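You operate a simulated robot arm through the tools that you are given. There is no shell and no other tool. Be economical: measure what you need, move in short steps, check, and stop when the job is done.

The job below is to be done with a simulated robot arm. You get a single attempt, and the scene is never put back.

TASK
Clear the padlock off the hasp block, bar the flap shut and tighten the plate screw.
Fine: stand the padlock in the small parts box; thumb turn to barred.

Only the result counts: the job must be done as asked and must still hold three seconds after the hand-in. Knocking over, shifting, dropping, spilling or breaking anything else fails it.

THE ROBOT
A 7-joint arm with a two-finger parallel gripper, fixed in place. Base frame: the origin is at the foot of the arm, x ahead of it, y to its left, z up; the work surface is at about z = 860. Units: mm, degrees, N and s.
With the tool pointing down near the work surface it reaches from about 240 to 680 mm from the base axis. Its first joint turns from -66.0 to 66.0 degrees. Payload 2.4 kg.
Tool frame: the origin (TCP) lies between the finger pads and is the grasp point; the fingertips stand 30 mm ahead of it; z points along the fingers, y is the line along which they close. Largest opening 94 mm; finger width 28, thickness 10; the body of the gripper, 50 by 96 mm, starts 55 mm behind the TCP.
Orientation is that of the tool frame in the base frame, as a unit quaternion [x, y, z, w]. With the fingers straight down and closing along the base's y, the tool's x points along the base's -x, its y along +y and its z along -z.

THE INTERFACE
- The arm moves only by the tool arm_command. Its arguments are lists of equal length, an entry for each row: "gripper": the opening, from 0 (shut) to 1 (fully open); "linear": the shift along the tool's x, y, z in mm, a list of three; "delta_rot": the turn, a rotation vector about the tool's x, y, z in degrees, a list of three. In form: {"gripper": [gripper, ...], "linear": [[tx, ty, tz], ...], "delta_rot": [[wx, wy, wz], ...]}. A call has 1 to 12 rows; each row is the pose to reach, as a shift and turn from the pose commanded when the call began, along the tool's axes at that moment. A row lasts 0.2 s, in which the tool goes at most 50 mm and 8.6 degrees; a call with a longer step from one row to the next is refused whole, and so is a gripper value outside its range. Where a pose cannot be reached the arm comes as near as it can. A force on the tool above 60 N (or 10 N above the force at the start of the call, whichever is more), or a blocked arm, ends the call early, and 0.2 s more pass. Each finger travels about 153 mm/s and halts on what it meets, pressing with about 36 N; the grip force reading is that of the motor and also rises with nothing between the fingers. The clock runs only during rows and for 0.2 s after the last one: add rows that repeat a pose to give the fingers time. It gives the time, the measured TCP pose, the force on the tool (base axes), the opening and the grip force at its end, in the units of the frame above (readings bear some noise).
- Cameras (640 x 400 px; columns grow to the right, rows downward): "scene" is fixed at [46.7, 477, 1456.7]; the picture's right is [-0.67, -0.74, 0.00], its down [-0.34, 0.31, -0.89] and it looks along [0.66, -0.60, -0.46] (base axes); focal length 345 px, centre (320, 200). "wrist" rides on the gripper at [76, 14, -102] in the tool frame; the picture's right is [-0.18, 0.98, 0.00], its down [-0.75, -0.14, -0.64] and it looks along [-0.63, -0.12, 0.77] (tool axes); focal length 243 px, centre (320, 200). There is no depth. A picture from a camera that has moved, and an enlarged one, comes with that camera's place and axes in the base frame and with its lens.
- grab_frame(camera): a new picture of that camera. The clock stands still meanwhile.
- zoom(camera, box): a new picture of the part [left, top, right, bottom] of that camera's present view, enlarged. The clock stands still meanwhile.
- hand_in(): hands the job in; it is judged then, once.

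Go step by step. Nothing tells you positions but the pictures and the camera data: compare them with the known pose of the tool, close in by small moves and look again before you grip or let go. The budget is 120 turns and 76 pictures, counting those below and the enlarged ones. Unless the task says otherwise, let go and move clear before handing in, and close with one line.

The tools are called after "Call:" as a command line: name --argument value ..., lists and objects as JSON in quotes. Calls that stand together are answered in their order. arm_command: Moves the arm, as the interface text tells. Its arguments: {"type":"object","properties":{"gripper":{"type":"array","items":{"type":"number"}},"linear":{"type":"array","items":{"type":"array","items":{"type":"number"}}},"delta_rot":{"type":"array","items":{"type":"array","items":{"type":"number"}}}},"required":["gripper","linear","delta_rot"]} The other tools are called the same way: grab_frame (camera) takes a picture; zoom (camera, box) takes an enlarged picture of a part of a camera's view; hand_in () hands the job in.

At the start:

```text
time_s: 0.0
eef_pos: [448.9, -2.1, 1207.9]
tcp_rot: [0.0, 1.0, 0.0, 0.0]
force: [-0.6, -0.9, -0.7]
finger_gap: 94.0
grasp_force: 0.1
```

scene: 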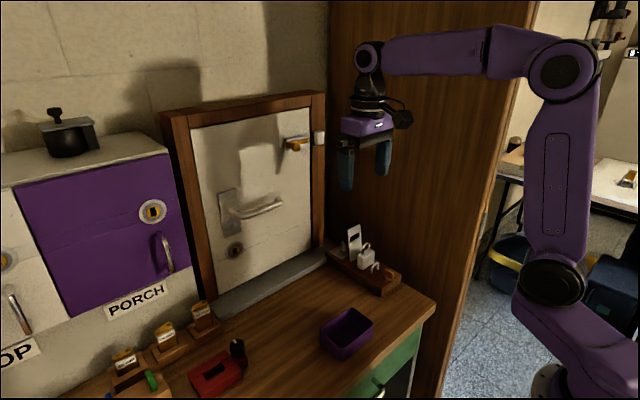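
wrist: 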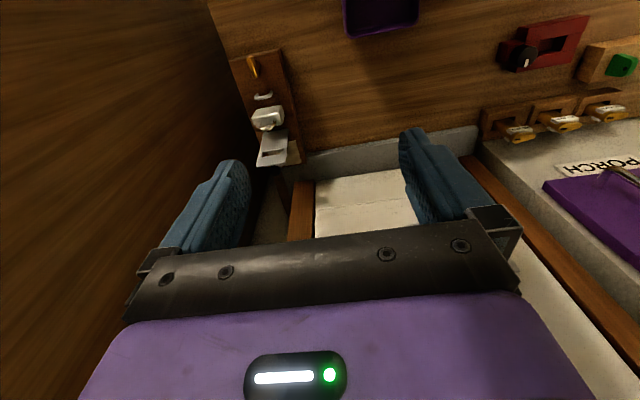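

I see a bench with a hasp board (padlock on it), a purple box, a red fixture with a screwdriver-like thing, keys, and a door. I'll zoom in on the details first.

Call:
zoom --camera "scene" --box '[310, 210, 450, 310]'

Call:
zoom --camera "scene" --box '[80, 280, 400, 400]'

Call:
zoom --camera "wrist" --box '[220, 0, 440, 180]'

Call:
zoom --camera "scene" --box '[190, 90, 350, 290]'

```text
4.00 times, centred on (380, 260) of scene
camera zoom: at [46.7, 477.0, 1456.7], right [-0.67, -0.74, 0.0], down [-0.34, 0.31, -0.89], along [0.66, -0.6, -0.46], focal length 1378 px, centre (80, -40)
```

zoom: 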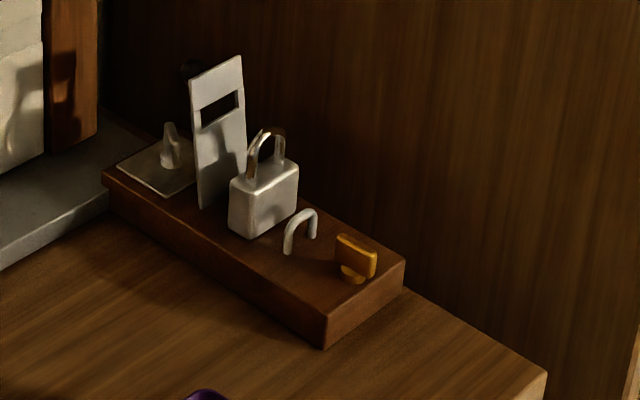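

```text
2.00 times, centred on (240, 340) of scene
camera zoom: at [46.7, 477.0, 1456.7], right [-0.67, -0.74, 0.0], down [-0.34, 0.31, -0.89], along [0.66, -0.6, -0.46], focal length 689 px, centre (480, -80)
```

zoom: 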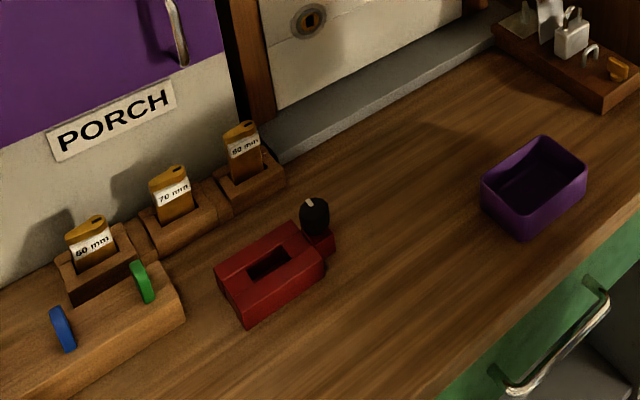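

```text
2.22 times, centred on (330, 90) of wrist
camera zoom: at [371.1, 13.3, 1309.4], right [0.18, 0.98, 0.0], down [0.75, -0.14, 0.64], along [0.63, -0.12, -0.77], focal length 539 px, centre (298, 444)
```

zoom: 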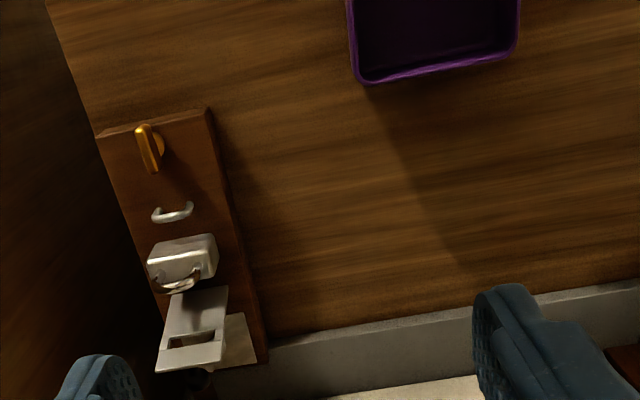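

```text
2.00 times, centred on (270, 190) of scene
camera zoom: at [46.7, 477.0, 1456.7], right [-0.67, -0.74, 0.0], down [-0.34, 0.31, -0.89], along [0.66, -0.6, -0.46], focal length 689 px, centre (420, 220)
```

zoom: 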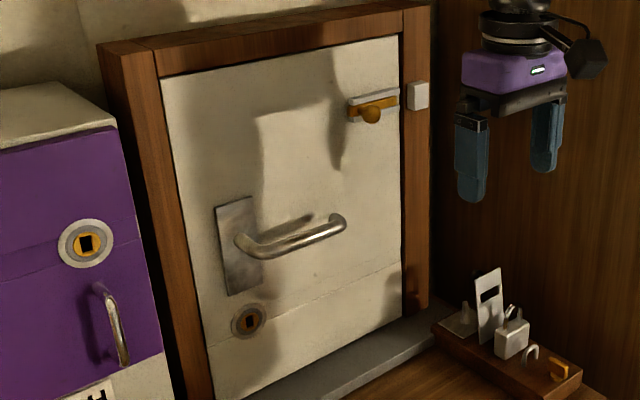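

The hasp block runs along x at about y≈-97 (thumb turn x≈433, staple ≈474, padlock ≈496, flap behind it). The purple box is near (400,77). I'll move the wrist camera closer to the hasp.

Call:
arm_command --gripper '[1, 1, 1, 1, 1]' --linear '[[19, -14, 32], [37, -29, 64], [56, -43, 96], [75, -58, 128], [93, -72, 160]]' --delta_rot '[[0, 0, 0], [0, 0, 0], [0, 0, 0], [0, 0, 0], [0, 0, 0]]'

Call:
grab_frame --camera "wrist"

```text
time_s: 1.2
eef_pos: [353.9, -73.9, 1047.0]
tcp_rot: [0.0, 1.0, 0.0, 0.0]
force: [-0.9, 0.1, 0.9]
finger_gap: 93.7
grasp_force: 0.0
```

```text
69 pictures are left
camera wrist: at [277.2, -59.7, 1149.0], right [0.18, 0.98, 0.0], down [0.75, -0.14, 0.64], along [0.63, -0.12, -0.77], focal length 243 px, centre (320, 200)
```

wrist: 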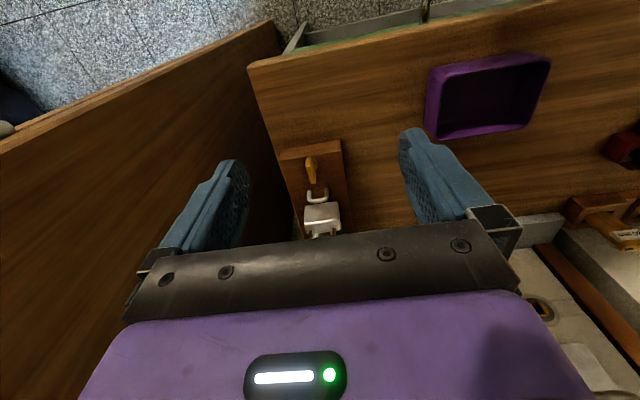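

The picture shows the gripper hiding what lies ahead, so I'll turn the tool 90° (closing along x, camera on the +y side, clear of the side panel) and view the hasp block from there.

Call:
arm_command --gripper '[1, 1, 1, 1, 1, 1, 1, 1, 1, 1, 1, 1]' --linear '[[-9, 2, 0], [-18, 4, 0], [-27, 6, 0], [-36, 8, 0], [-45, 10, 0], [-54, 12, 0], [-63, 14, 0], [-72, 14, 0], [-81, 14, 0], [-90, 14, 0], [-100, 14, 0], [-106, 14, 0]]' --delta_rot '[[0, 0, 8], [0, 0, 16], [0, 0, 24], [0, 0, 32], [0, 0, 40], [0, 0, 48], [0, 0, 56], [0, 0, 64], [0, 0, 72], [0, 0, 80], [0, 0, 86], [0, 0, 90]]'

Call:
grab_frame --camera "wrist"

Call:
zoom --camera "wrist" --box '[180, 40, 460, 215]'

```text
time_s: 3.8
eef_pos: [460.3, -59.6, 1047.4]
tcp_rot: [0.708, 0.706, 0.0, 0.0]
force: [0.0, -0.4, -0.9]
finger_gap: 94.0
grasp_force: 0.0
```

```text
68 pictures are left
camera wrist: at [475.0, 16.8, 1149.3], right [0.98, -0.19, 0.0], down [-0.14, -0.75, 0.64], along [-0.12, -0.63, -0.77], focal length 243 px, centre (320, 200)
```

wrist: 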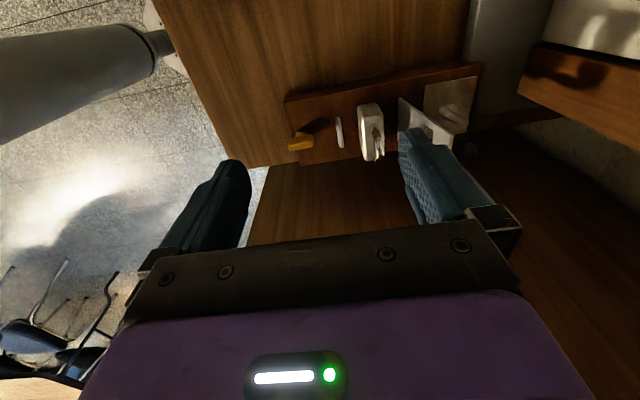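

```text
2.29 times, centred on (320, 128) of wrist
camera zoom: at [475.0, 16.8, 1149.3], right [0.98, -0.19, 0.0], down [-0.14, -0.75, 0.64], along [-0.12, -0.63, -0.77], focal length 555 px, centre (320, 366)
```

zoom: 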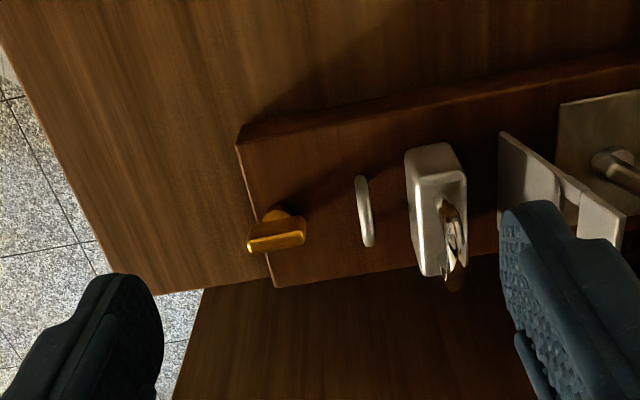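

The layout is clear now: thumb turn ≈(432,-99), staple ≈(474,-98), padlock ≈(505,-99). I'll shift +x so I can see the flap and the screw.

Call:
arm_command --gripper '[1, 1]' --linear '[[0, 30, -10], [0, 60, -20]]' --delta_rot '[[0, 0, 0], [0, 0, 0]]'

Call:
zoom --camera "wrist" --box '[200, 60, 424, 200]'

Call:
zoom --camera "scene" --box '[324, 220, 404, 300]'

```text
time_s: 4.4
eef_pos: [520.8, -59.5, 1068.0]
tcp_rot: [0.708, 0.706, 0.0, -0.001]
force: [0.5, 0.8, 0.1]
finger_gap: 93.8
grasp_force: 0.1
```

```text
2.86 times, centred on (312, 130) of wrist
camera zoom: at [535.3, 16.9, 1169.6], right [0.98, -0.19, 0.0], down [-0.14, -0.75, 0.64], along [-0.12, -0.63, -0.77], focal length 693 px, centre (343, 400)
```

zoom: 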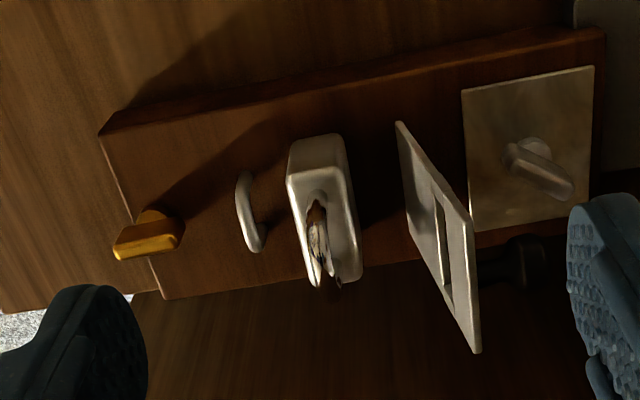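

```text
5.00 times, centred on (364, 260) of scene
camera zoom: at [46.7, 477.0, 1456.7], right [-0.67, -0.74, 0.0], down [-0.34, 0.31, -0.89], along [0.66, -0.6, -0.46], focal length 1723 px, centre (100, -100)
```

zoom: 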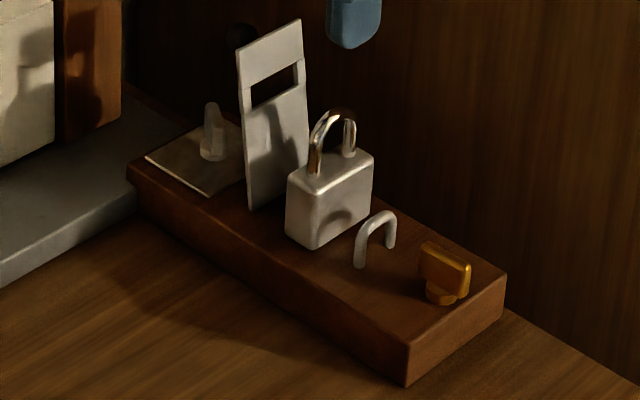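

The flap stands upright, hinged near x≈538 and leaning slightly back. It is about 93 long and 50 wide, and the padlock blocks its fold. The hinge plate carries a wing screw. I'll look closer at the thumb turn and the screw for markings.

Call:
zoom --camera "wrist" --box '[230, 110, 310, 160]'

Call:
zoom --camera "wrist" --box '[350, 70, 430, 170]'

Call:
zoom --camera "scene" --box '[300, 310, 390, 365]'

```text
8.00 times, centred on (270, 135) of wrist
camera zoom: at [535.3, 16.9, 1169.6], right [0.98, -0.19, 0.0], down [-0.14, -0.75, 0.64], along [-0.12, -0.63, -0.77], focal length 1941 px, centre (720, 720)
```

zoom: 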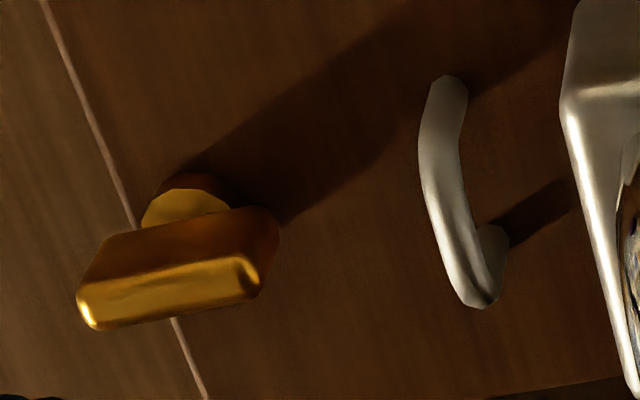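

```text
4.00 times, centred on (390, 120) of wrist
camera zoom: at [535.3, 16.9, 1169.6], right [0.98, -0.19, 0.0], down [-0.14, -0.75, 0.64], along [-0.12, -0.63, -0.77], focal length 970 px, centre (40, 520)
```

zoom: 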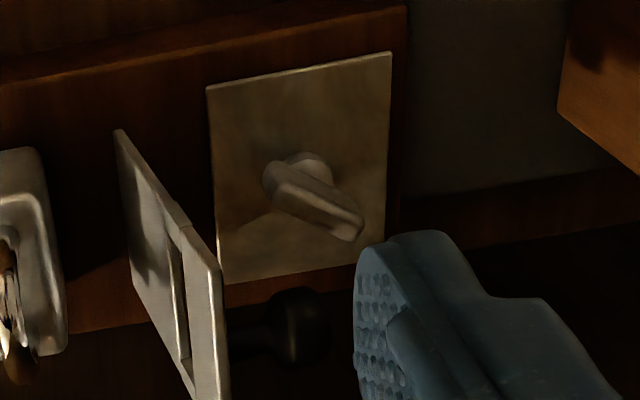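

```text
7.11 times, centred on (345, 338) of scene
camera zoom: at [46.7, 477.0, 1456.7], right [-0.67, -0.74, 0.0], down [-0.34, 0.31, -0.89], along [0.66, -0.6, -0.46], focal length 2451 px, centre (142, -778)
```

zoom: 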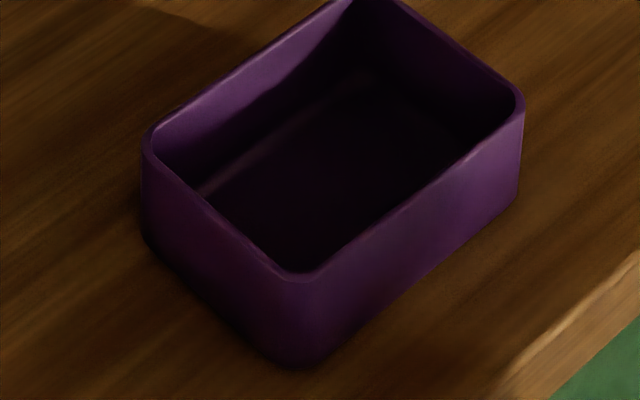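

The padlock body is about 20×34×32, standing at x 497–517, y -84 to -118, with its top near z≈918. I'll hover above it with narrowed fingers and check alignment.

Call:
arm_command --gripper '[0.34, 0.34, 0.34]' --linear '[[-20, -8, 25], [-40.5, -15.8, 55], [-40.5, -15.8, 58]]' --delta_rot '[[0, 0, 0], [0, 0, 0], [0, 0, 0]]'

Call:
zoom --camera "wrist" --box '[180, 30, 500, 230]'

Call:
zoom --camera "scene" --box '[314, 180, 414, 300]'

```text
time_s: 5.2
eef_pos: [504.2, -100.0, 1009.2]
tcp_rot: [0.707, 0.707, 0.0, 0.001]
force: [-0.6, 0.9, -0.1]
finger_gap: 31.7
grasp_force: 0.1
```

```text
2.00 times, centred on (340, 130) of wrist
camera zoom: at [518.4, -23.5, 1111.3], right [0.98, -0.18, 0.0], down [-0.14, -0.75, 0.64], along [-0.12, -0.63, -0.77], focal length 485 px, centre (280, 340)
```

zoom: 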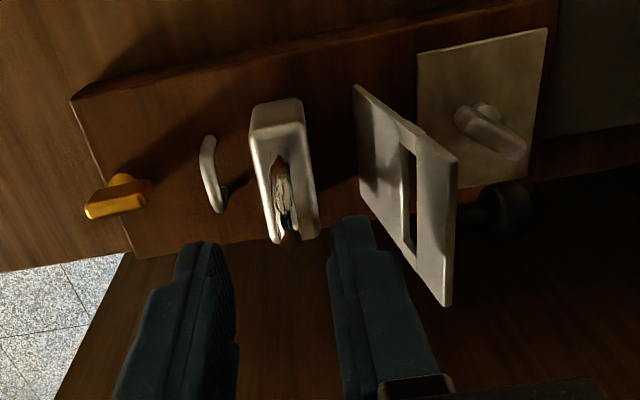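

```text
3.33 times, centred on (364, 240) of scene
camera zoom: at [46.7, 477.0, 1456.7], right [-0.67, -0.74, 0.0], down [-0.34, 0.31, -0.89], along [0.66, -0.6, -0.46], focal length 1149 px, centre (173, 67)
```

zoom: 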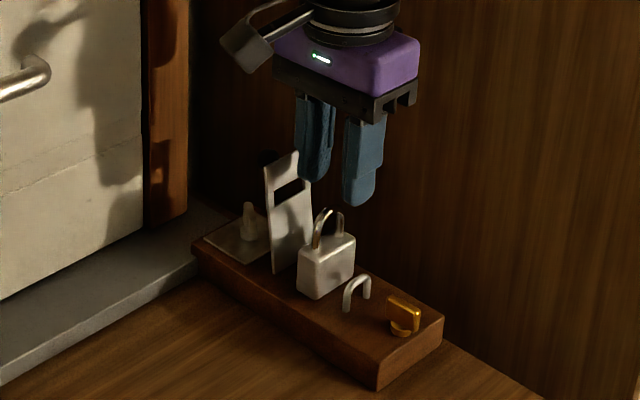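

The padlock centre is at x≈506.5, y≈-101. I'll shift slightly, descend between staple and flap, and check before gripping.

Call:
arm_command --gripper '[0.31, 0.31, 0.31, 0.31]' --linear '[[-1, 2.3, 0], [-1, 2.3, 25], [-1, 2.3, 50], [-1, 2.3, 70]]' --delta_rot '[[0, 0, 0], [0, 0, 0], [0, 0, 0], [0, 0, 0]]'

Call:
zoom --camera "wrist" --box '[180, 30, 500, 230]'

Call:
zoom --camera "scene" --box '[314, 200, 414, 300]'

```text
time_s: 6.2
eef_pos: [506.1, -101.9, 940.0]
tcp_rot: [0.707, 0.707, 0.0, 0.0]
force: [-0.4, -0.6, -0.9]
finger_gap: 29.1
grasp_force: 0.1
```

```text
2.00 times, centred on (340, 130) of wrist
camera zoom: at [520.8, -24.1, 1041.3], right [0.98, -0.18, 0.0], down [-0.14, -0.75, 0.64], along [-0.12, -0.63, -0.77], focal length 485 px, centre (280, 340)
```

zoom: 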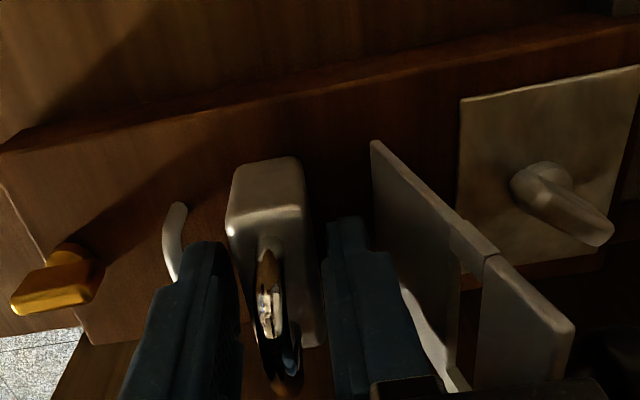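

```text
4.00 times, centred on (364, 250) of scene
camera zoom: at [46.7, 477.0, 1456.7], right [-0.67, -0.74, 0.0], down [-0.34, 0.31, -0.89], along [0.66, -0.6, -0.46], focal length 1378 px, centre (144, 0)
```

zoom: 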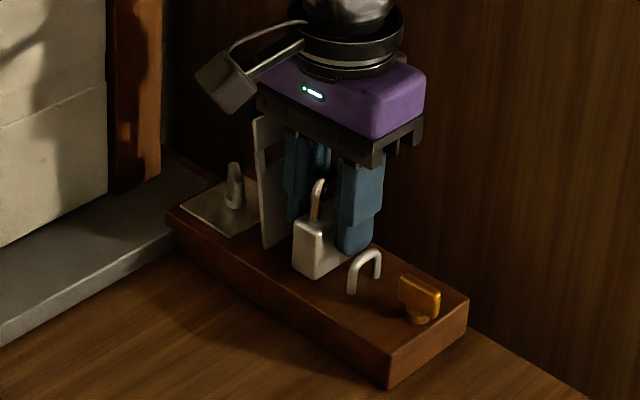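

Fingers straddle the padlock with clearance to staple and flap. I'll descend 7 mm and close.

Call:
arm_command --gripper '[0.31, 0.15, 0.1, 0.1]' --linear '[[0, 0, 7], [0, 0, 7], [0, 0, 7], [0, 0, 7]]' --delta_rot '[[0, 0, 0], [0, 0, 0], [0, 0, 0], [0, 0, 0]]'

Call:
zoom --camera "wrist" --box '[180, 30, 500, 230]'

```text
time_s: 7.2
eef_pos: [507.6, -101.6, 934.6]
tcp_rot: [0.707, 0.707, 0.001, 0.002]
force: [-3.9, 0.8, 37.8]
finger_gap: 21.5
grasp_force: 36.2
```

```text
2.00 times, centred on (340, 130) of wrist
camera zoom: at [521.5, -24.4, 1036.4], right [0.98, -0.18, 0.01], down [-0.14, -0.75, 0.64], along [-0.11, -0.63, -0.77], focal length 485 px, centre (280, 340)
```

zoom: 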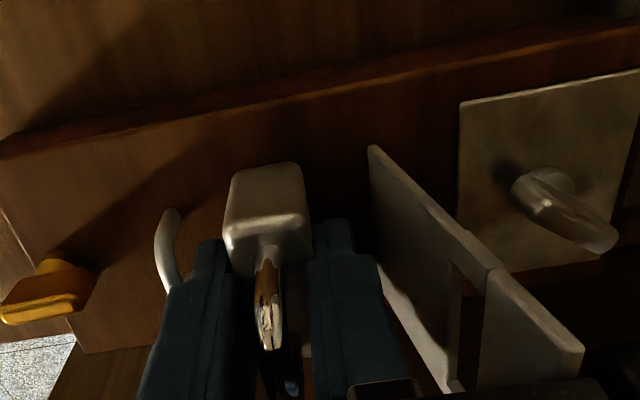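

Gripped at 21.5 mm, with about 38 N upward, probably the palm touching the flap's top edge. I'll lift straight up.

Call:
arm_command --gripper '[0.1, 0.1, 0.1, 0.1]' --linear '[[0, 0, -10], [0, 0, -30], [0, 0, -60], [0, 0, -90]]' --delta_rot '[[0, 0, 0], [0, 0, 0], [0, 0, 0], [0, 0, 0]]'

Call:
grab_frame --camera "scene"

Call:
zoom --camera "wrist" --box '[180, 30, 500, 230]'

```text
time_s: 8.2
eef_pos: [506.8, -102.9, 1023.7]
tcp_rot: [0.707, 0.707, 0.0, 0.0]
force: [-0.3, 0.1, -2.3]
finger_gap: 21.7
grasp_force: 36.5
```

```text
56 pictures are left
```

scene: 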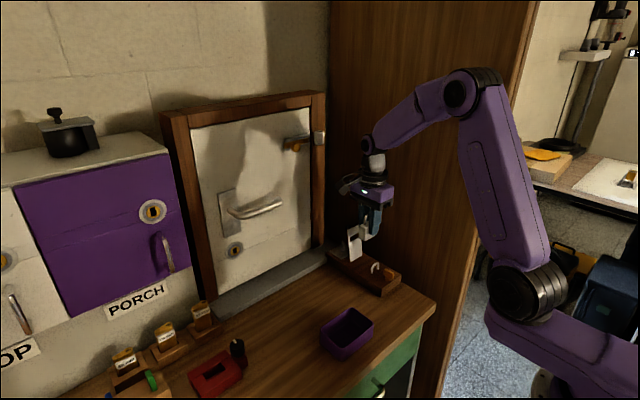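

```text
2.00 times, centred on (340, 130) of wrist
camera zoom: at [521.0, -25.1, 1124.8], right [0.98, -0.18, 0.0], down [-0.14, -0.75, 0.64], along [-0.12, -0.63, -0.77], focal length 485 px, centre (280, 340)
```

zoom: 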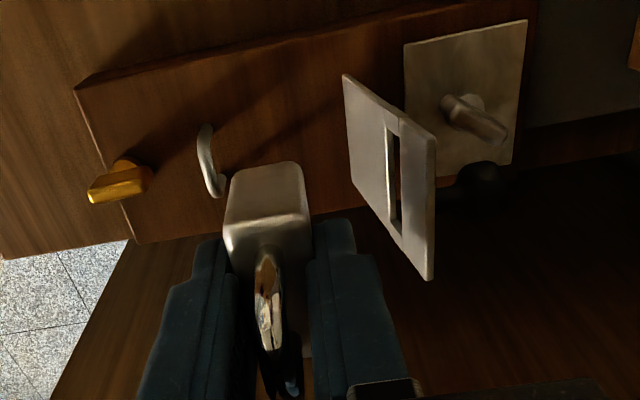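

The padlock is held, its bottom about 48.6 mm below the TCP. The box spans x≈359–422, y≈44–137, with the rim near z≈900. I'll carry the padlock over it, turning the tool back so it closes along y (the box's long side).

Call:
arm_command --gripper '[0.1, 0.1, 0.1, 0.1, 0.1, 0.1, 0.1, 0.1, 0.1, 0.1, 0.1, 0.1]' --linear '[[8, -10, -10], [24, -20, -26], [40, -30, -26], [56, -40, -26], [72, -50, -26], [90, -60, -26], [108, -70, -26], [126, -80, -26], [144, -90, -26], [162, -100, -26], [180, -110, -26], [193, -117, -26]]' --delta_rot '[[0, 0, -7], [0, 0, -15], [0, 0, -23], [0, 0, -31], [0, 0, -39], [0, 0, -47], [0, 0, -55], [0, 0, -63], [0, 0, -71], [0, 0, -79], [0, 0, -85], [0, 0, -90]]'

Call:
grab_frame --camera "wrist"

Call:
zoom --camera "scene" --box '[270, 230, 430, 370]'

```text
time_s: 10.8
eef_pos: [388.2, 90.6, 1048.2]
tcp_rot: [-0.001, 1.0, -0.001, 0.0]
force: [0.5, -0.3, -2.7]
finger_gap: 21.5
grasp_force: 36.2
```

```text
54 pictures are left
camera wrist: at [313.1, 106.5, 1150.4], right [0.18, 0.98, 0.0], down [0.75, -0.14, 0.64], along [0.63, -0.12, -0.77], focal length 243 px, centre (320, 200)
```

wrist: 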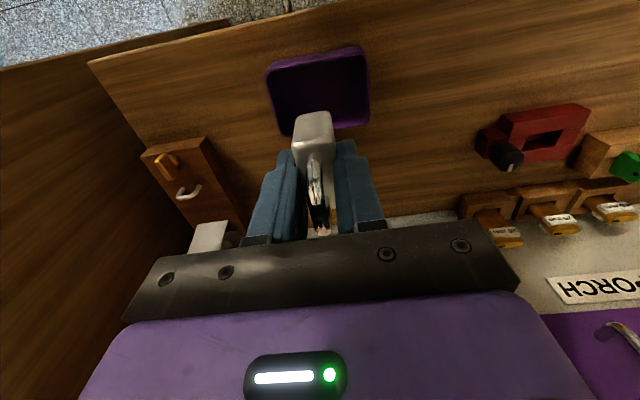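

```text
2.86 times, centred on (350, 300) of scene
camera zoom: at [46.8, 477.0, 1456.7], right [-0.67, -0.74, 0.0], down [-0.34, 0.31, -0.89], along [0.66, -0.6, -0.46], focal length 985 px, centre (234, -86)
```

zoom: 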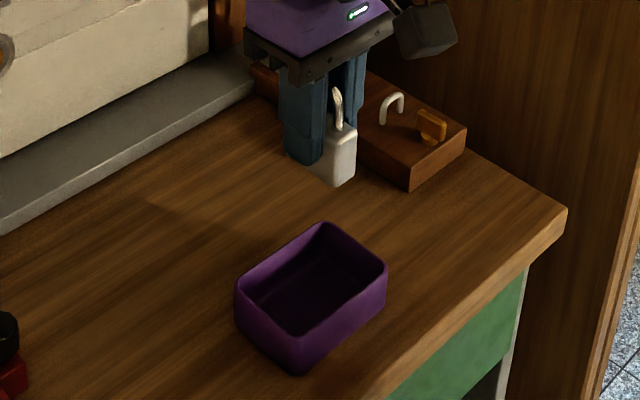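

The box rim is centred at about (388, 92.5), right under the padlock. I'll lower in, pausing above the expected floor contact (TCP z≈912).

Call:
arm_command --gripper '[0.1, 0.1, 0.1, 0.1, 0.1]' --linear '[[0, 2, 30], [0, 2, 60], [0, 2, 90], [0, 2, 115], [0, 2, 128]]' --delta_rot '[[0, 0, 0], [0, 0, 0], [0, 0, 0], [0, 0, 0], [0, 0, 0]]'

Call:
zoom --camera "scene" --box '[290, 280, 400, 370]'

```text
time_s: 12.0
eef_pos: [389.5, 94.5, 919.7]
tcp_rot: [-0.001, 1.0, 0.0, 0.0]
force: [0.6, -0.6, -1.0]
finger_gap: 21.4
grasp_force: 36.1
```

```text
4.44 times, centred on (345, 325) of scene
camera zoom: at [46.7, 477.0, 1456.7], right [-0.67, -0.74, 0.0], down [-0.34, 0.31, -0.89], along [0.66, -0.6, -0.46], focal length 1532 px, centre (209, -356)
```

zoom: 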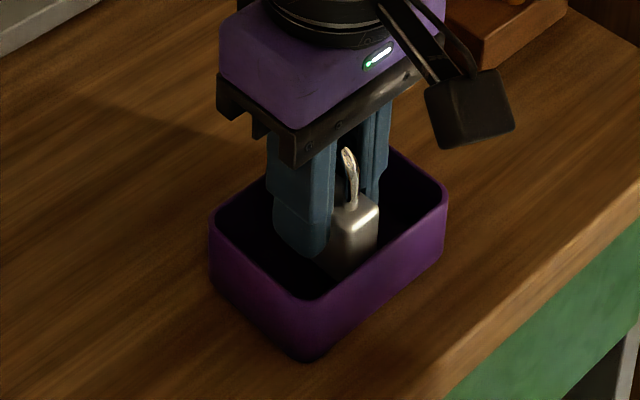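

Inside the box with no contact yet; I'll lower in 2 mm steps until I feel the floor.

Call:
arm_command --gripper '[0.1, 0.1, 0.1]' --linear '[[0, 0, 2], [0, 0, 4], [0, 0, 6]]' --delta_rot '[[0, 0, 0], [0, 0, 0], [0, 0, 0]]'

```text
time_s: 12.8
eef_pos: [390.0, 94.0, 913.6]
tcp_rot: [0.001, 1.0, 0.0, 0.0]
force: [0.3, 0.2, -1.1]
finger_gap: 21.3
grasp_force: 36.4
```

Call:
arm_command --gripper '[0.1, 0.1, 0.1]' --linear '[[0, 0, 1], [0, 0, 2], [0, 0, 2.5]]' --delta_rot '[[0, 0, 0], [0, 0, 0], [0, 0, 0]]'

```text
time_s: 13.6
eef_pos: [391.0, 92.8, 912.9]
tcp_rot: [0.0, 1.0, 0.0, 0.0]
force: [-0.2, 0.1, -1.4]
finger_gap: 21.4
grasp_force: 35.8
```

Still no contact; I'll continue gently.

Call:
arm_command --gripper '[0.1, 0.1, 0.1]' --linear '[[0, 0, 1], [0, 0, 2], [0, 0, 2]]' --delta_rot '[[0, 0, 0], [0, 0, 0], [0, 0, 0]]'

```text
time_s: 14.4
eef_pos: [391.2, 93.9, 911.4]
tcp_rot: [0.0, 1.0, 0.0, 0.0]
force: [0.2, 0.1, -1.4]
finger_gap: 21.4
grasp_force: 35.7
```

Call:
arm_command --gripper '[0.1, 0.1, 0.1]' --linear '[[0, 0, 1], [0, 0, 2], [0, 0, 2]]' --delta_rot '[[0, 0, 0], [0, 0, 0], [0, 0, 0]]'

Call:
zoom --camera "scene" --box '[310, 290, 380, 350]'

```text
time_s: 15.2
eef_pos: [389.6, 94.4, 909.0]
tcp_rot: [0.0, 1.0, 0.0, 0.001]
force: [-4.3, -1.4, 23.7]
finger_gap: 21.5
grasp_force: 35.8
```

```text
6.67 times, centred on (345, 320) of scene
camera zoom: at [46.3, 476.9, 1456.8], right [-0.67, -0.74, 0.0], down [-0.34, 0.31, -0.89], along [0.66, -0.6, -0.46], focal length 2298 px, centre (153, -600)
```

zoom: 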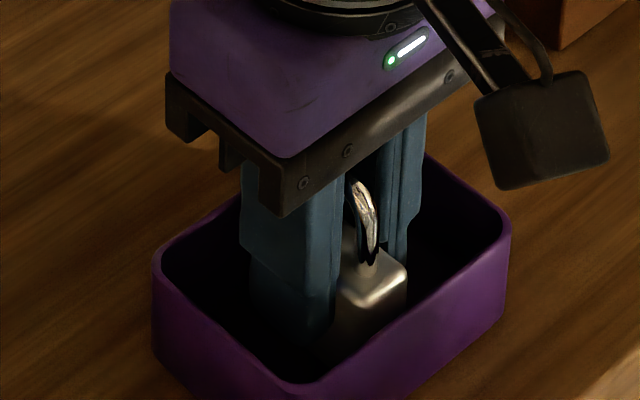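

Contact with the floor. I'll release gently and raise.

Call:
arm_command --gripper '[0.1, 0.24, 0.36, 0.42, 0.42, 0.42, 0.42, 0.42]' --linear '[[0, 0, -1], [0, 0, -1], [0, 0, -1], [0, 0, -1], [0, 0, -20], [0, 0, -50], [0, 0, -90], [0, 0, -130]]' --delta_rot '[[0, 0, 0], [0, 0, 0], [0, 0, 0], [0, 0, 0], [0, 0, 0], [0, 0, 0], [0, 0, 0], [0, 0, 0]]'

Call:
zoom --camera "scene" --box '[290, 230, 420, 370]'

```text
time_s: 17.0
eef_pos: [389.1, 92.6, 1040.4]
tcp_rot: [0.0, 1.0, 0.0, -0.002]
force: [0.2, -0.1, -0.3]
finger_gap: 39.4
grasp_force: 0.0
```

```text
2.86 times, centred on (355, 300) of scene
camera zoom: at [46.7, 477.0, 1456.7], right [-0.67, -0.74, 0.0], down [-0.34, 0.31, -0.89], along [0.66, -0.6, -0.46], focal length 985 px, centre (220, -86)
```

zoom: 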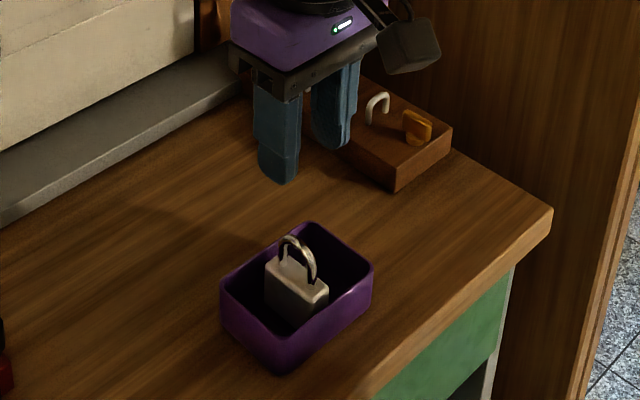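

The padlock stands in the box. Next I'll fold the flap: go over and behind it with fingers shut, then push toward -x.

Call:
arm_command --gripper '[0, 0, 0, 0, 0, 0, 0, 0, 0, 0]' --linear '[[-22, -22, 0], [-50, -44, 0], [-75, -66, 0], [-100, -88, 0], [-125, -110, 0], [-150, -132, 0], [-175, -154, 0], [-201, -175, 0], [-201, -175, 30], [-201, -175, 65]]' --delta_rot '[[0, 0, 0], [0, 0, 0], [0, 0, 0], [0, 0, 0], [0, 0, 0], [0, 0, 0], [0, 0, 0], [0, 0, 0], [0, 0, 0], [0, 0, 0]]'

Call:
grab_frame --camera "wrist"

Call:
zoom --camera "scene" --box '[314, 180, 414, 300]'

```text
time_s: 19.2
eef_pos: [591.5, -78.6, 973.4]
tcp_rot: [-0.002, 1.0, 0.001, 0.0]
force: [2.9, 9.6, 4.9]
finger_gap: 0.3
grasp_force: 32.7
```

```text
49 pictures are left
camera wrist: at [514.9, -63.8, 1074.5], right [0.18, 0.98, 0.0], down [0.75, -0.14, 0.64], along [0.63, -0.11, -0.77], focal length 243 px, centre (320, 200)
```

wrist: 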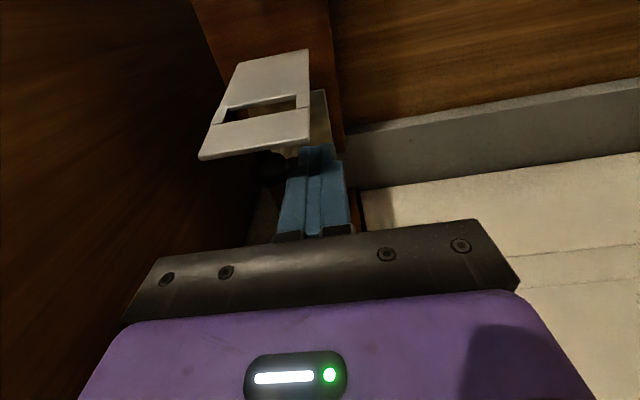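

```text
3.33 times, centred on (364, 240) of scene
camera zoom: at [46.7, 477.2, 1456.6], right [-0.67, -0.74, 0.0], down [-0.34, 0.31, -0.89], along [0.66, -0.6, -0.46], focal length 1149 px, centre (173, 67)
```

zoom: 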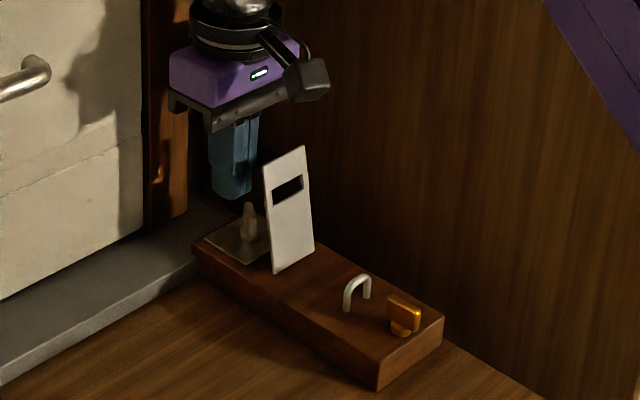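

The flap is plainly in view, but I feel about 10 N sideways, so the wide palm is likely touching something on the panel side. I'll back off +y, rise, and turn the tool to close along x (slimmer in y).

Call:
arm_command --gripper '[0, 0, 0, 0, 0, 0, 0, 0, 0, 0, 0, 0]' --linear '[[0, 20, -5], [0, 30, -40], [0, 30, -70], [0, 30, -70], [0, 30, -70], [0, 30, -70], [0, 30, -70], [0, 30, -70], [0, 30, -70], [0, 30, -70], [0, 30, -70], [0, 30, -70]]' --delta_rot '[[0, 0, 0], [0, 0, 5], [0, 0, 13], [0, 0, 21.5], [0, 0, 30], [0, 0, 38.5], [0, 0, 47], [0, 0, 55.5], [0, 0, 64], [0, 0, 72.5], [0, 0, 81], [0, 0, 89.5]]'

Call:
grab_frame --camera "wrist"

```text
time_s: 21.8
eef_pos: [591.0, -50.5, 1043.4]
tcp_rot: [0.705, 0.709, 0.0, -0.001]
force: [0.6, 0.0, 0.2]
finger_gap: 0.1
grasp_force: 33.6
```

```text
47 pictures are left
camera wrist: at [604.6, 25.3, 1144.9], right [0.98, -0.18, 0.0], down [-0.14, -0.75, 0.64], along [-0.11, -0.63, -0.77], focal length 243 px, centre (320, 200)
```

wrist: 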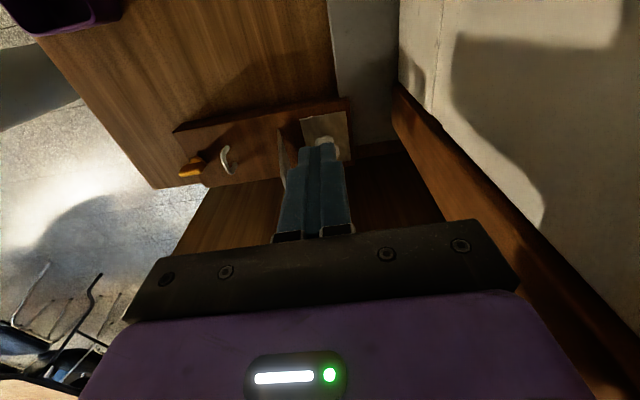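

Now I'll shift to y≈-95, lower behind the flap, and push it toward -x.

Call:
arm_command --gripper '[0, 0, 0, 0, 0, 0, 0, 0, 0, 0, 0]' --linear '[[-22, 0, 0], [-45, 0, 0], [-45, 0, 35], [-45, 0, 68], [-45, -15, 68], [-45, -30, 68], [-45, -42, 68], [-45, -54, 68], [-45, -66, 68], [-45, -78, 68], [-45, -90, 68]]' --delta_rot '[[0, 0, 0], [0, 0, 0], [0, 0, 0], [0, 0, 0], [0, 0, 0], [0, 0, 0], [0, 0, 0], [0, 0, 0], [0, 0, 0], [0, 0, 0], [0, 0, 0]]'

Call:
grab_frame --camera "wrist"

Call:
zoom --camera "scene" --box '[314, 180, 414, 300]'

```text
time_s: 23.1
eef_pos: [584.2, -96.9, 985.7]
tcp_rot: [0.702, 0.712, 0.011, 0.016]
force: [2.9, 1.5, 6.5]
finger_gap: 0.1
grasp_force: 33.0
stopped in row 6: the force on the tool passed its limit (the readings are from after the stop); the commanded pose is now the measured one
```

```text
46 pictures are left
camera wrist: at [593.8, -19.0, 1087.1], right [0.98, -0.17, 0.04], down [-0.16, -0.75, 0.64], along [-0.08, -0.64, -0.77], focal length 243 px, centre (320, 200)
```

wrist: 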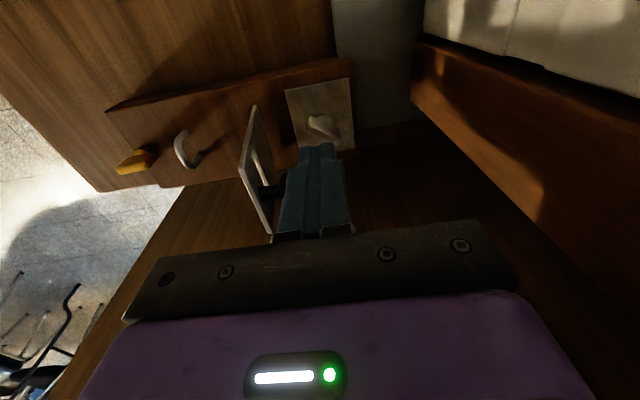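

```text
3.33 times, centred on (364, 240) of scene
camera zoom: at [46.7, 477.0, 1456.7], right [-0.67, -0.74, 0.0], down [-0.34, 0.31, -0.89], along [0.66, -0.6, -0.46], focal length 1149 px, centre (173, 67)
```

zoom: 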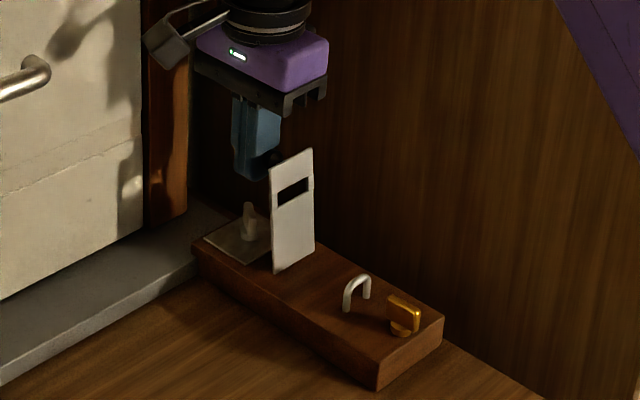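

Something stopped the finger, likely the black stop behind the flap. I'll look closely.

Call:
zoom --camera "wrist" --box '[220, 90, 380, 240]'

Call:
zoom --camera "scene" --box '[334, 200, 384, 270]'

```text
2.67 times, centred on (300, 165) of wrist
camera zoom: at [593.8, -19.0, 1087.1], right [0.98, -0.17, 0.04], down [-0.16, -0.75, 0.64], along [-0.08, -0.64, -0.77], focal length 647 px, centre (373, 293)
```

zoom: 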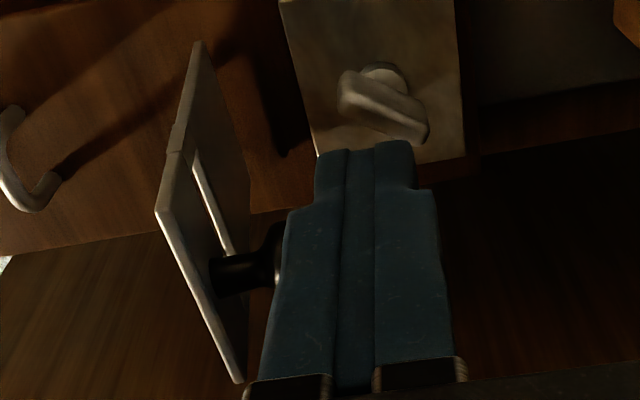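

```text
5.71 times, centred on (359, 235) of scene
camera zoom: at [46.7, 477.0, 1456.7], right [-0.67, -0.74, 0.0], down [-0.34, 0.31, -0.89], along [0.66, -0.6, -0.46], focal length 1969 px, centre (97, 0)
```

zoom: 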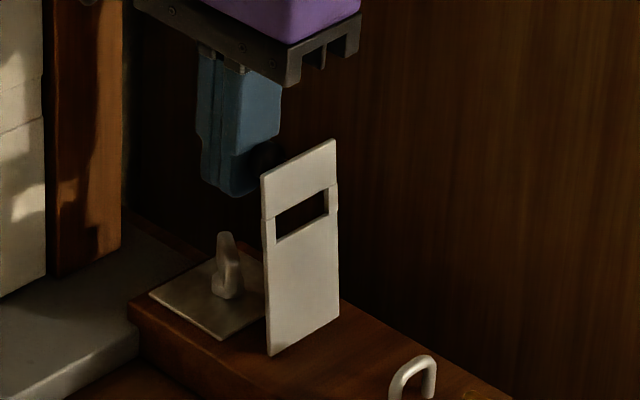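

There is a black knob on the flap's back near its tip, and my finger met it. That is a fine push point, so I'll straighten the tool and push it gently toward -x.

Call:
arm_command --gripper '[0, 0, 0, 0, 0, 0, 0, 0, 0, 0, 0, 0]' --linear '[[0, 4, -2], [0, 4, -2], [0, -4, -2], [0, -10, -2], [0, -16, -2], [0, -22, -2], [0, -28, -2], [0, -34, -2], [0, -40, -2], [0, -46, -2], [0, -52, -2], [0, -60, -2]]' --delta_rot '[[2.2, 0.4, 0.8], [2.2, 0.4, 0.8], [2.2, 0.4, 0.8], [2.2, 0.4, 0.8], [2.2, 0.4, 0.8], [2.2, 0.4, 0.8], [2.2, 0.4, 0.8], [2.2, 0.4, 0.8], [2.2, 0.4, 0.8], [2.2, 0.4, 0.8], [2.2, 0.4, 0.8], [2.2, 0.4, 0.8]]'

Call:
zoom --camera "scene" --box '[314, 200, 404, 300]'

```text
time_s: 25.7
eef_pos: [522.9, -97.6, 985.1]
tcp_rot: [0.708, 0.706, -0.001, -0.001]
force: [-0.7, -0.2, 0.1]
finger_gap: 0.0
grasp_force: 33.2
```

```text
4.00 times, centred on (359, 250) of scene
camera zoom: at [46.7, 477.0, 1456.7], right [-0.67, -0.74, 0.0], down [-0.34, 0.31, -0.89], along [0.66, -0.6, -0.46], focal length 1378 px, centre (164, 0)
```

zoom: 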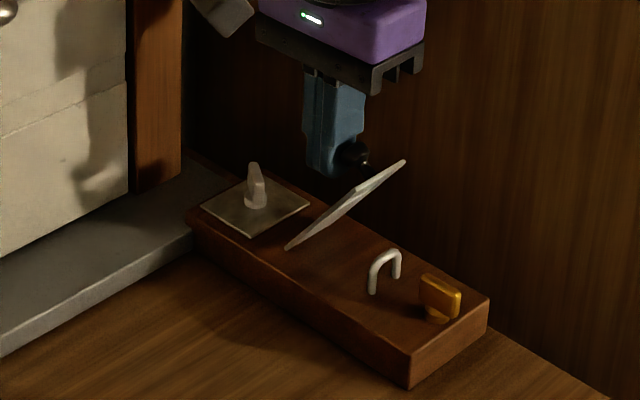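

The flap is folding, now about 45°. I'll keep pushing -x, then look at the clearance to the thumb turn before pressing it down.

Call:
arm_command --gripper '[0, 0, 0, 0, 0, 0, 0, 0]' --linear '[[0, -6, 0], [0, -12, 3], [0, -18, 8], [0, -24, 14], [0, -26, 20], [0, -26, 26], [0, -26, 32], [0, -26, 36]]' --delta_rot '[[0, 0, 0], [0, 0, 0], [0, 0, 0], [0, 0, 0], [0, 0, 0], [0, 0, 0], [0, 0, 0], [0, 0, 0]]'

Call:
zoom --camera "scene" --box '[324, 220, 404, 300]'

Call:
zoom --camera "wrist" --box '[180, 60, 420, 240]'

```text
time_s: 27.5
eef_pos: [497.1, -97.3, 948.7]
tcp_rot: [0.708, 0.706, -0.002, -0.001]
force: [-0.4, 0.5, 0.3]
finger_gap: 0.1
grasp_force: 33.0
```

```text
5.00 times, centred on (364, 260) of scene
camera zoom: at [46.7, 477.0, 1456.7], right [-0.67, -0.74, 0.0], down [-0.34, 0.31, -0.89], along [0.66, -0.6, -0.46], focal length 1723 px, centre (100, -100)
```

zoom: 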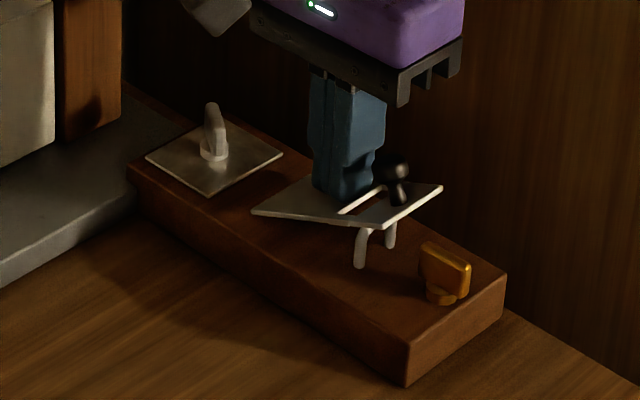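

```text
2.22 times, centred on (300, 150) of wrist
camera zoom: at [512.1, -21.0, 1050.1], right [0.98, -0.19, 0.0], down [-0.14, -0.75, 0.64], along [-0.12, -0.63, -0.77], focal length 539 px, centre (364, 311)
```

zoom: 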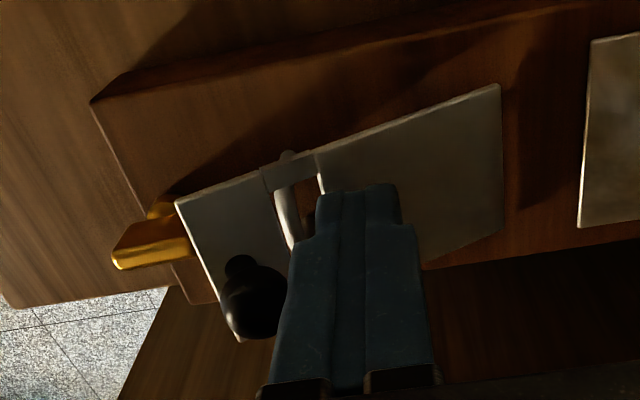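

The flap is at about 24° and its end just meets the thumb turn's wing (both near x≈444). I'll press gently further down to see whether it clears.

Call:
arm_command --gripper '[0, 0, 0, 0, 0, 0, 0]' --linear '[[0, 0, 5], [0, 0, 10], [0, 0, 15], [0, 0, 19], [0, 0, 22], [0, 0, 24], [0, 0, 26]]' --delta_rot '[[0, 0, 0], [0, 0, 0], [0, 0, 0], [0, 0, 0], [0, 0, 0], [0, 0, 0], [0, 0, 0]]'

Call:
zoom --camera "scene" --box '[324, 220, 404, 300]'

Call:
zoom --camera "wrist" --box '[180, 60, 420, 240]'

```text
time_s: 29.1
eef_pos: [498.3, -96.9, 924.7]
tcp_rot: [0.708, 0.706, 0.0, 0.0]
force: [-7.6, 2.2, 30.0]
finger_gap: 0.1
grasp_force: 33.1
```

```text
5.00 times, centred on (364, 260) of scene
camera zoom: at [46.0, 477.1, 1456.7], right [-0.67, -0.74, 0.0], down [-0.34, 0.31, -0.89], along [0.66, -0.6, -0.46], focal length 1723 px, centre (100, -100)
```

zoom: 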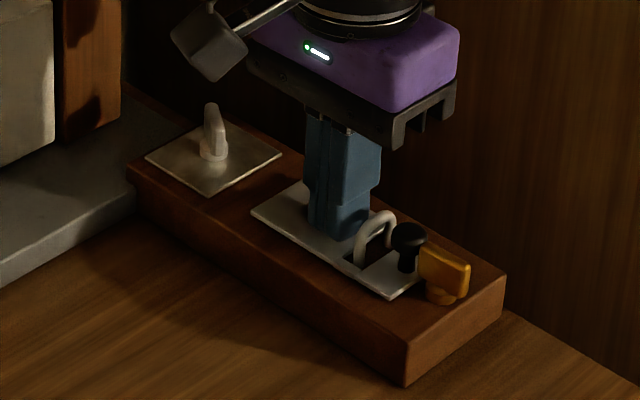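

```text
2.22 times, centred on (300, 150) of wrist
camera zoom: at [511.9, -20.5, 1026.0], right [0.98, -0.19, 0.0], down [-0.14, -0.75, 0.64], along [-0.12, -0.63, -0.77], focal length 539 px, centre (364, 311)
```

zoom: 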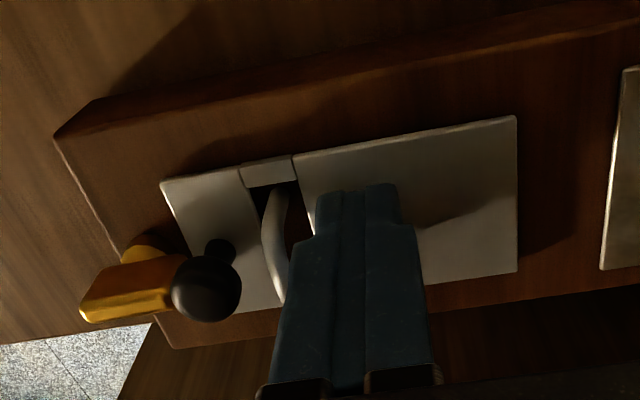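

The flap looks down with the staple through its slot. I'll retract and check whether it stays and how the wing sits.

Call:
arm_command --gripper '[0, 0, 0, 0, 0]' --linear '[[0, 0, -10], [0, 0, -40], [10, 0, -70], [10, -20, -80], [10, -40, -80]]' --delta_rot '[[0, 0, 0], [0, 0, 0], [0, 0, 0], [0, 0, 0], [0, 0, 0]]'

Call:
zoom --camera "scene" --box '[344, 240, 404, 290]'

Call:
zoom --camera "wrist" --box '[220, 60, 400, 180]'

```text
time_s: 30.3
eef_pos: [457.8, -86.9, 1003.6]
tcp_rot: [0.709, 0.705, -0.001, -0.001]
force: [-0.6, 0.1, -0.8]
finger_gap: 0.0
grasp_force: 32.6
```

```text
8.00 times, centred on (374, 265) of scene
camera zoom: at [46.7, 477.0, 1456.7], right [-0.67, -0.74, 0.0], down [-0.34, 0.31, -0.89], along [0.66, -0.6, -0.46], focal length 2757 px, centre (-112, -320)
```

zoom: 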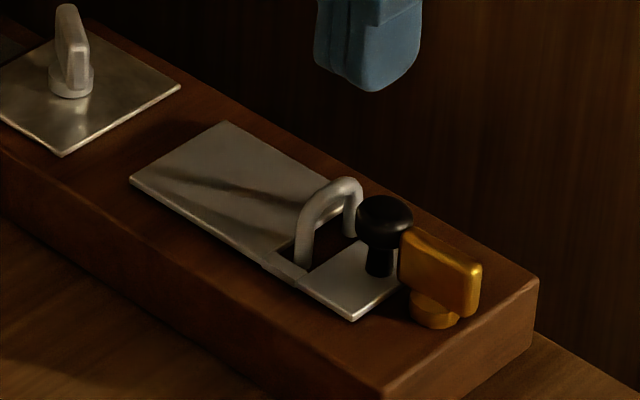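

```text
3.33 times, centred on (310, 120) of wrist
camera zoom: at [472.5, -10.7, 1104.6], right [0.98, -0.19, 0.0], down [-0.14, -0.75, 0.64], along [-0.12, -0.63, -0.77], focal length 809 px, centre (353, 467)
```

zoom: 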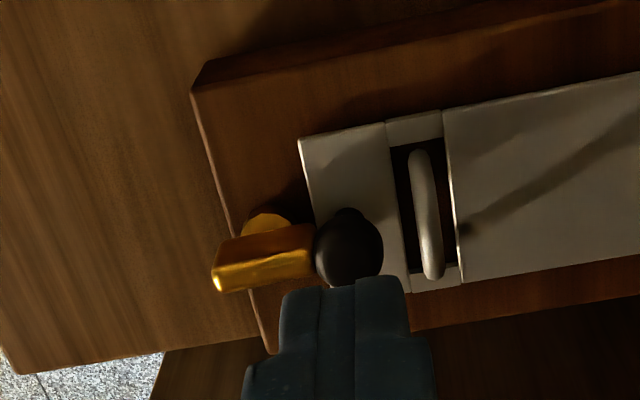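

The flap is shut with the staple through the slot. Now the thumb turn (axis ≈(431,-101), wing along x). I'll lower the shut fingers beside the wing's free -x end on its +y side and push gently to see which way it turns.

Call:
arm_command --gripper '[0, 0, 0, 0]' --linear '[[11, -22, 0], [11, -43, 20], [11, -43, 50], [11, -43, 75]]' --delta_rot '[[0, 0, 0], [0, 0, 0], [0, 0, 0], [0, 0, 0]]'

Call:
zoom --camera "wrist" --box '[220, 60, 400, 180]'

Call:
zoom --camera "scene" --box '[354, 230, 414, 290]'

```text
time_s: 31.3
eef_pos: [413.9, -76.7, 928.1]
tcp_rot: [0.708, 0.706, -0.001, 0.0]
force: [0.3, -0.4, 0.1]
finger_gap: 0.0
grasp_force: 32.7
```

```text
3.33 times, centred on (310, 120) of wrist
camera zoom: at [428.8, -0.1, 1029.2], right [0.98, -0.19, 0.0], down [-0.14, -0.75, 0.64], along [-0.12, -0.63, -0.77], focal length 809 px, centre (353, 467)
```

zoom: 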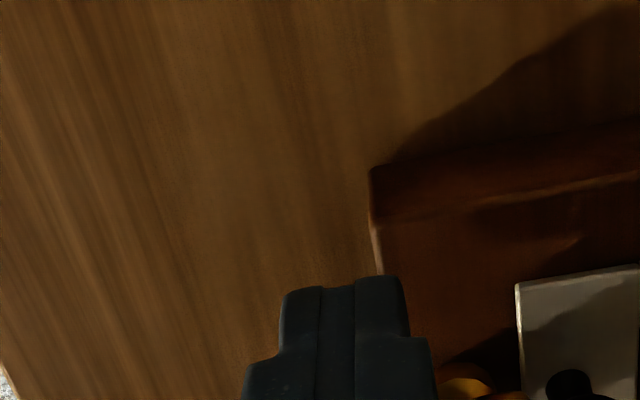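

```text
6.67 times, centred on (384, 260) of scene
camera zoom: at [46.7, 477.0, 1456.7], right [-0.67, -0.74, 0.0], down [-0.34, 0.31, -0.89], along [0.66, -0.6, -0.46], focal length 2298 px, centre (-107, -200)
```

zoom: 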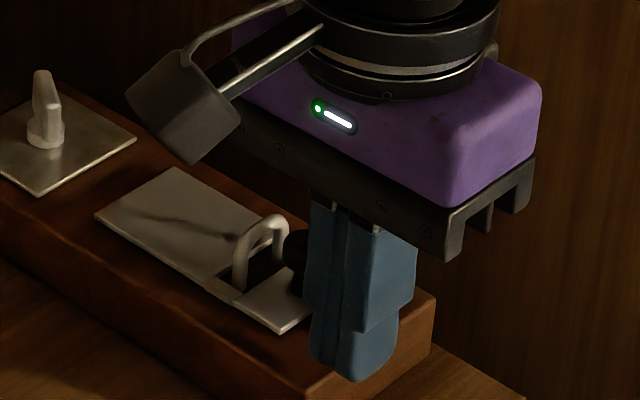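

Finger is in place. I'll push toward -y in small steps and read the force.

Call:
arm_command --gripper '[0, 0, 0, 0, 0]' --linear '[[-4, 0, 0], [-7, 0, 0], [-10, 0, 0], [-13, 0, 0], [-15, 0, 0]]' --delta_rot '[[0, 0, 0], [0, 0, 0], [0, 0, 0], [0, 0, 0], [0, 0, 0]]'

Call:
zoom --camera "wrist" --box '[260, 100, 420, 220]'

```text
time_s: 32.5
eef_pos: [414.3, -91.0, 928.0]
tcp_rot: [0.708, 0.706, -0.001, -0.002]
force: [-0.6, 2.2, -0.4]
finger_gap: 0.0
grasp_force: 32.9
```

```text
3.33 times, centred on (340, 160) of wrist
camera zoom: at [429.2, -15.2, 1029.4], right [0.98, -0.19, 0.0], down [-0.14, -0.75, 0.64], along [-0.12, -0.63, -0.77], focal length 809 px, centre (253, 333)
```

zoom: 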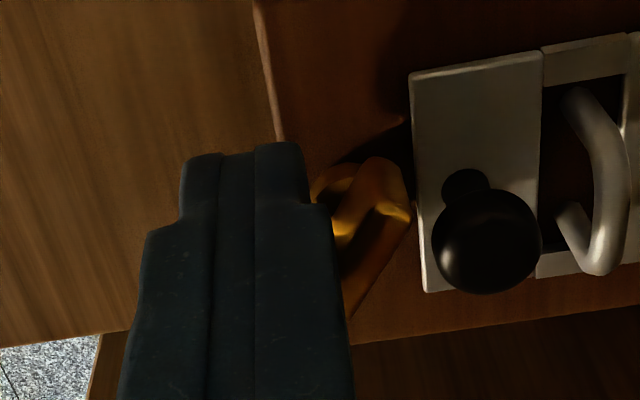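

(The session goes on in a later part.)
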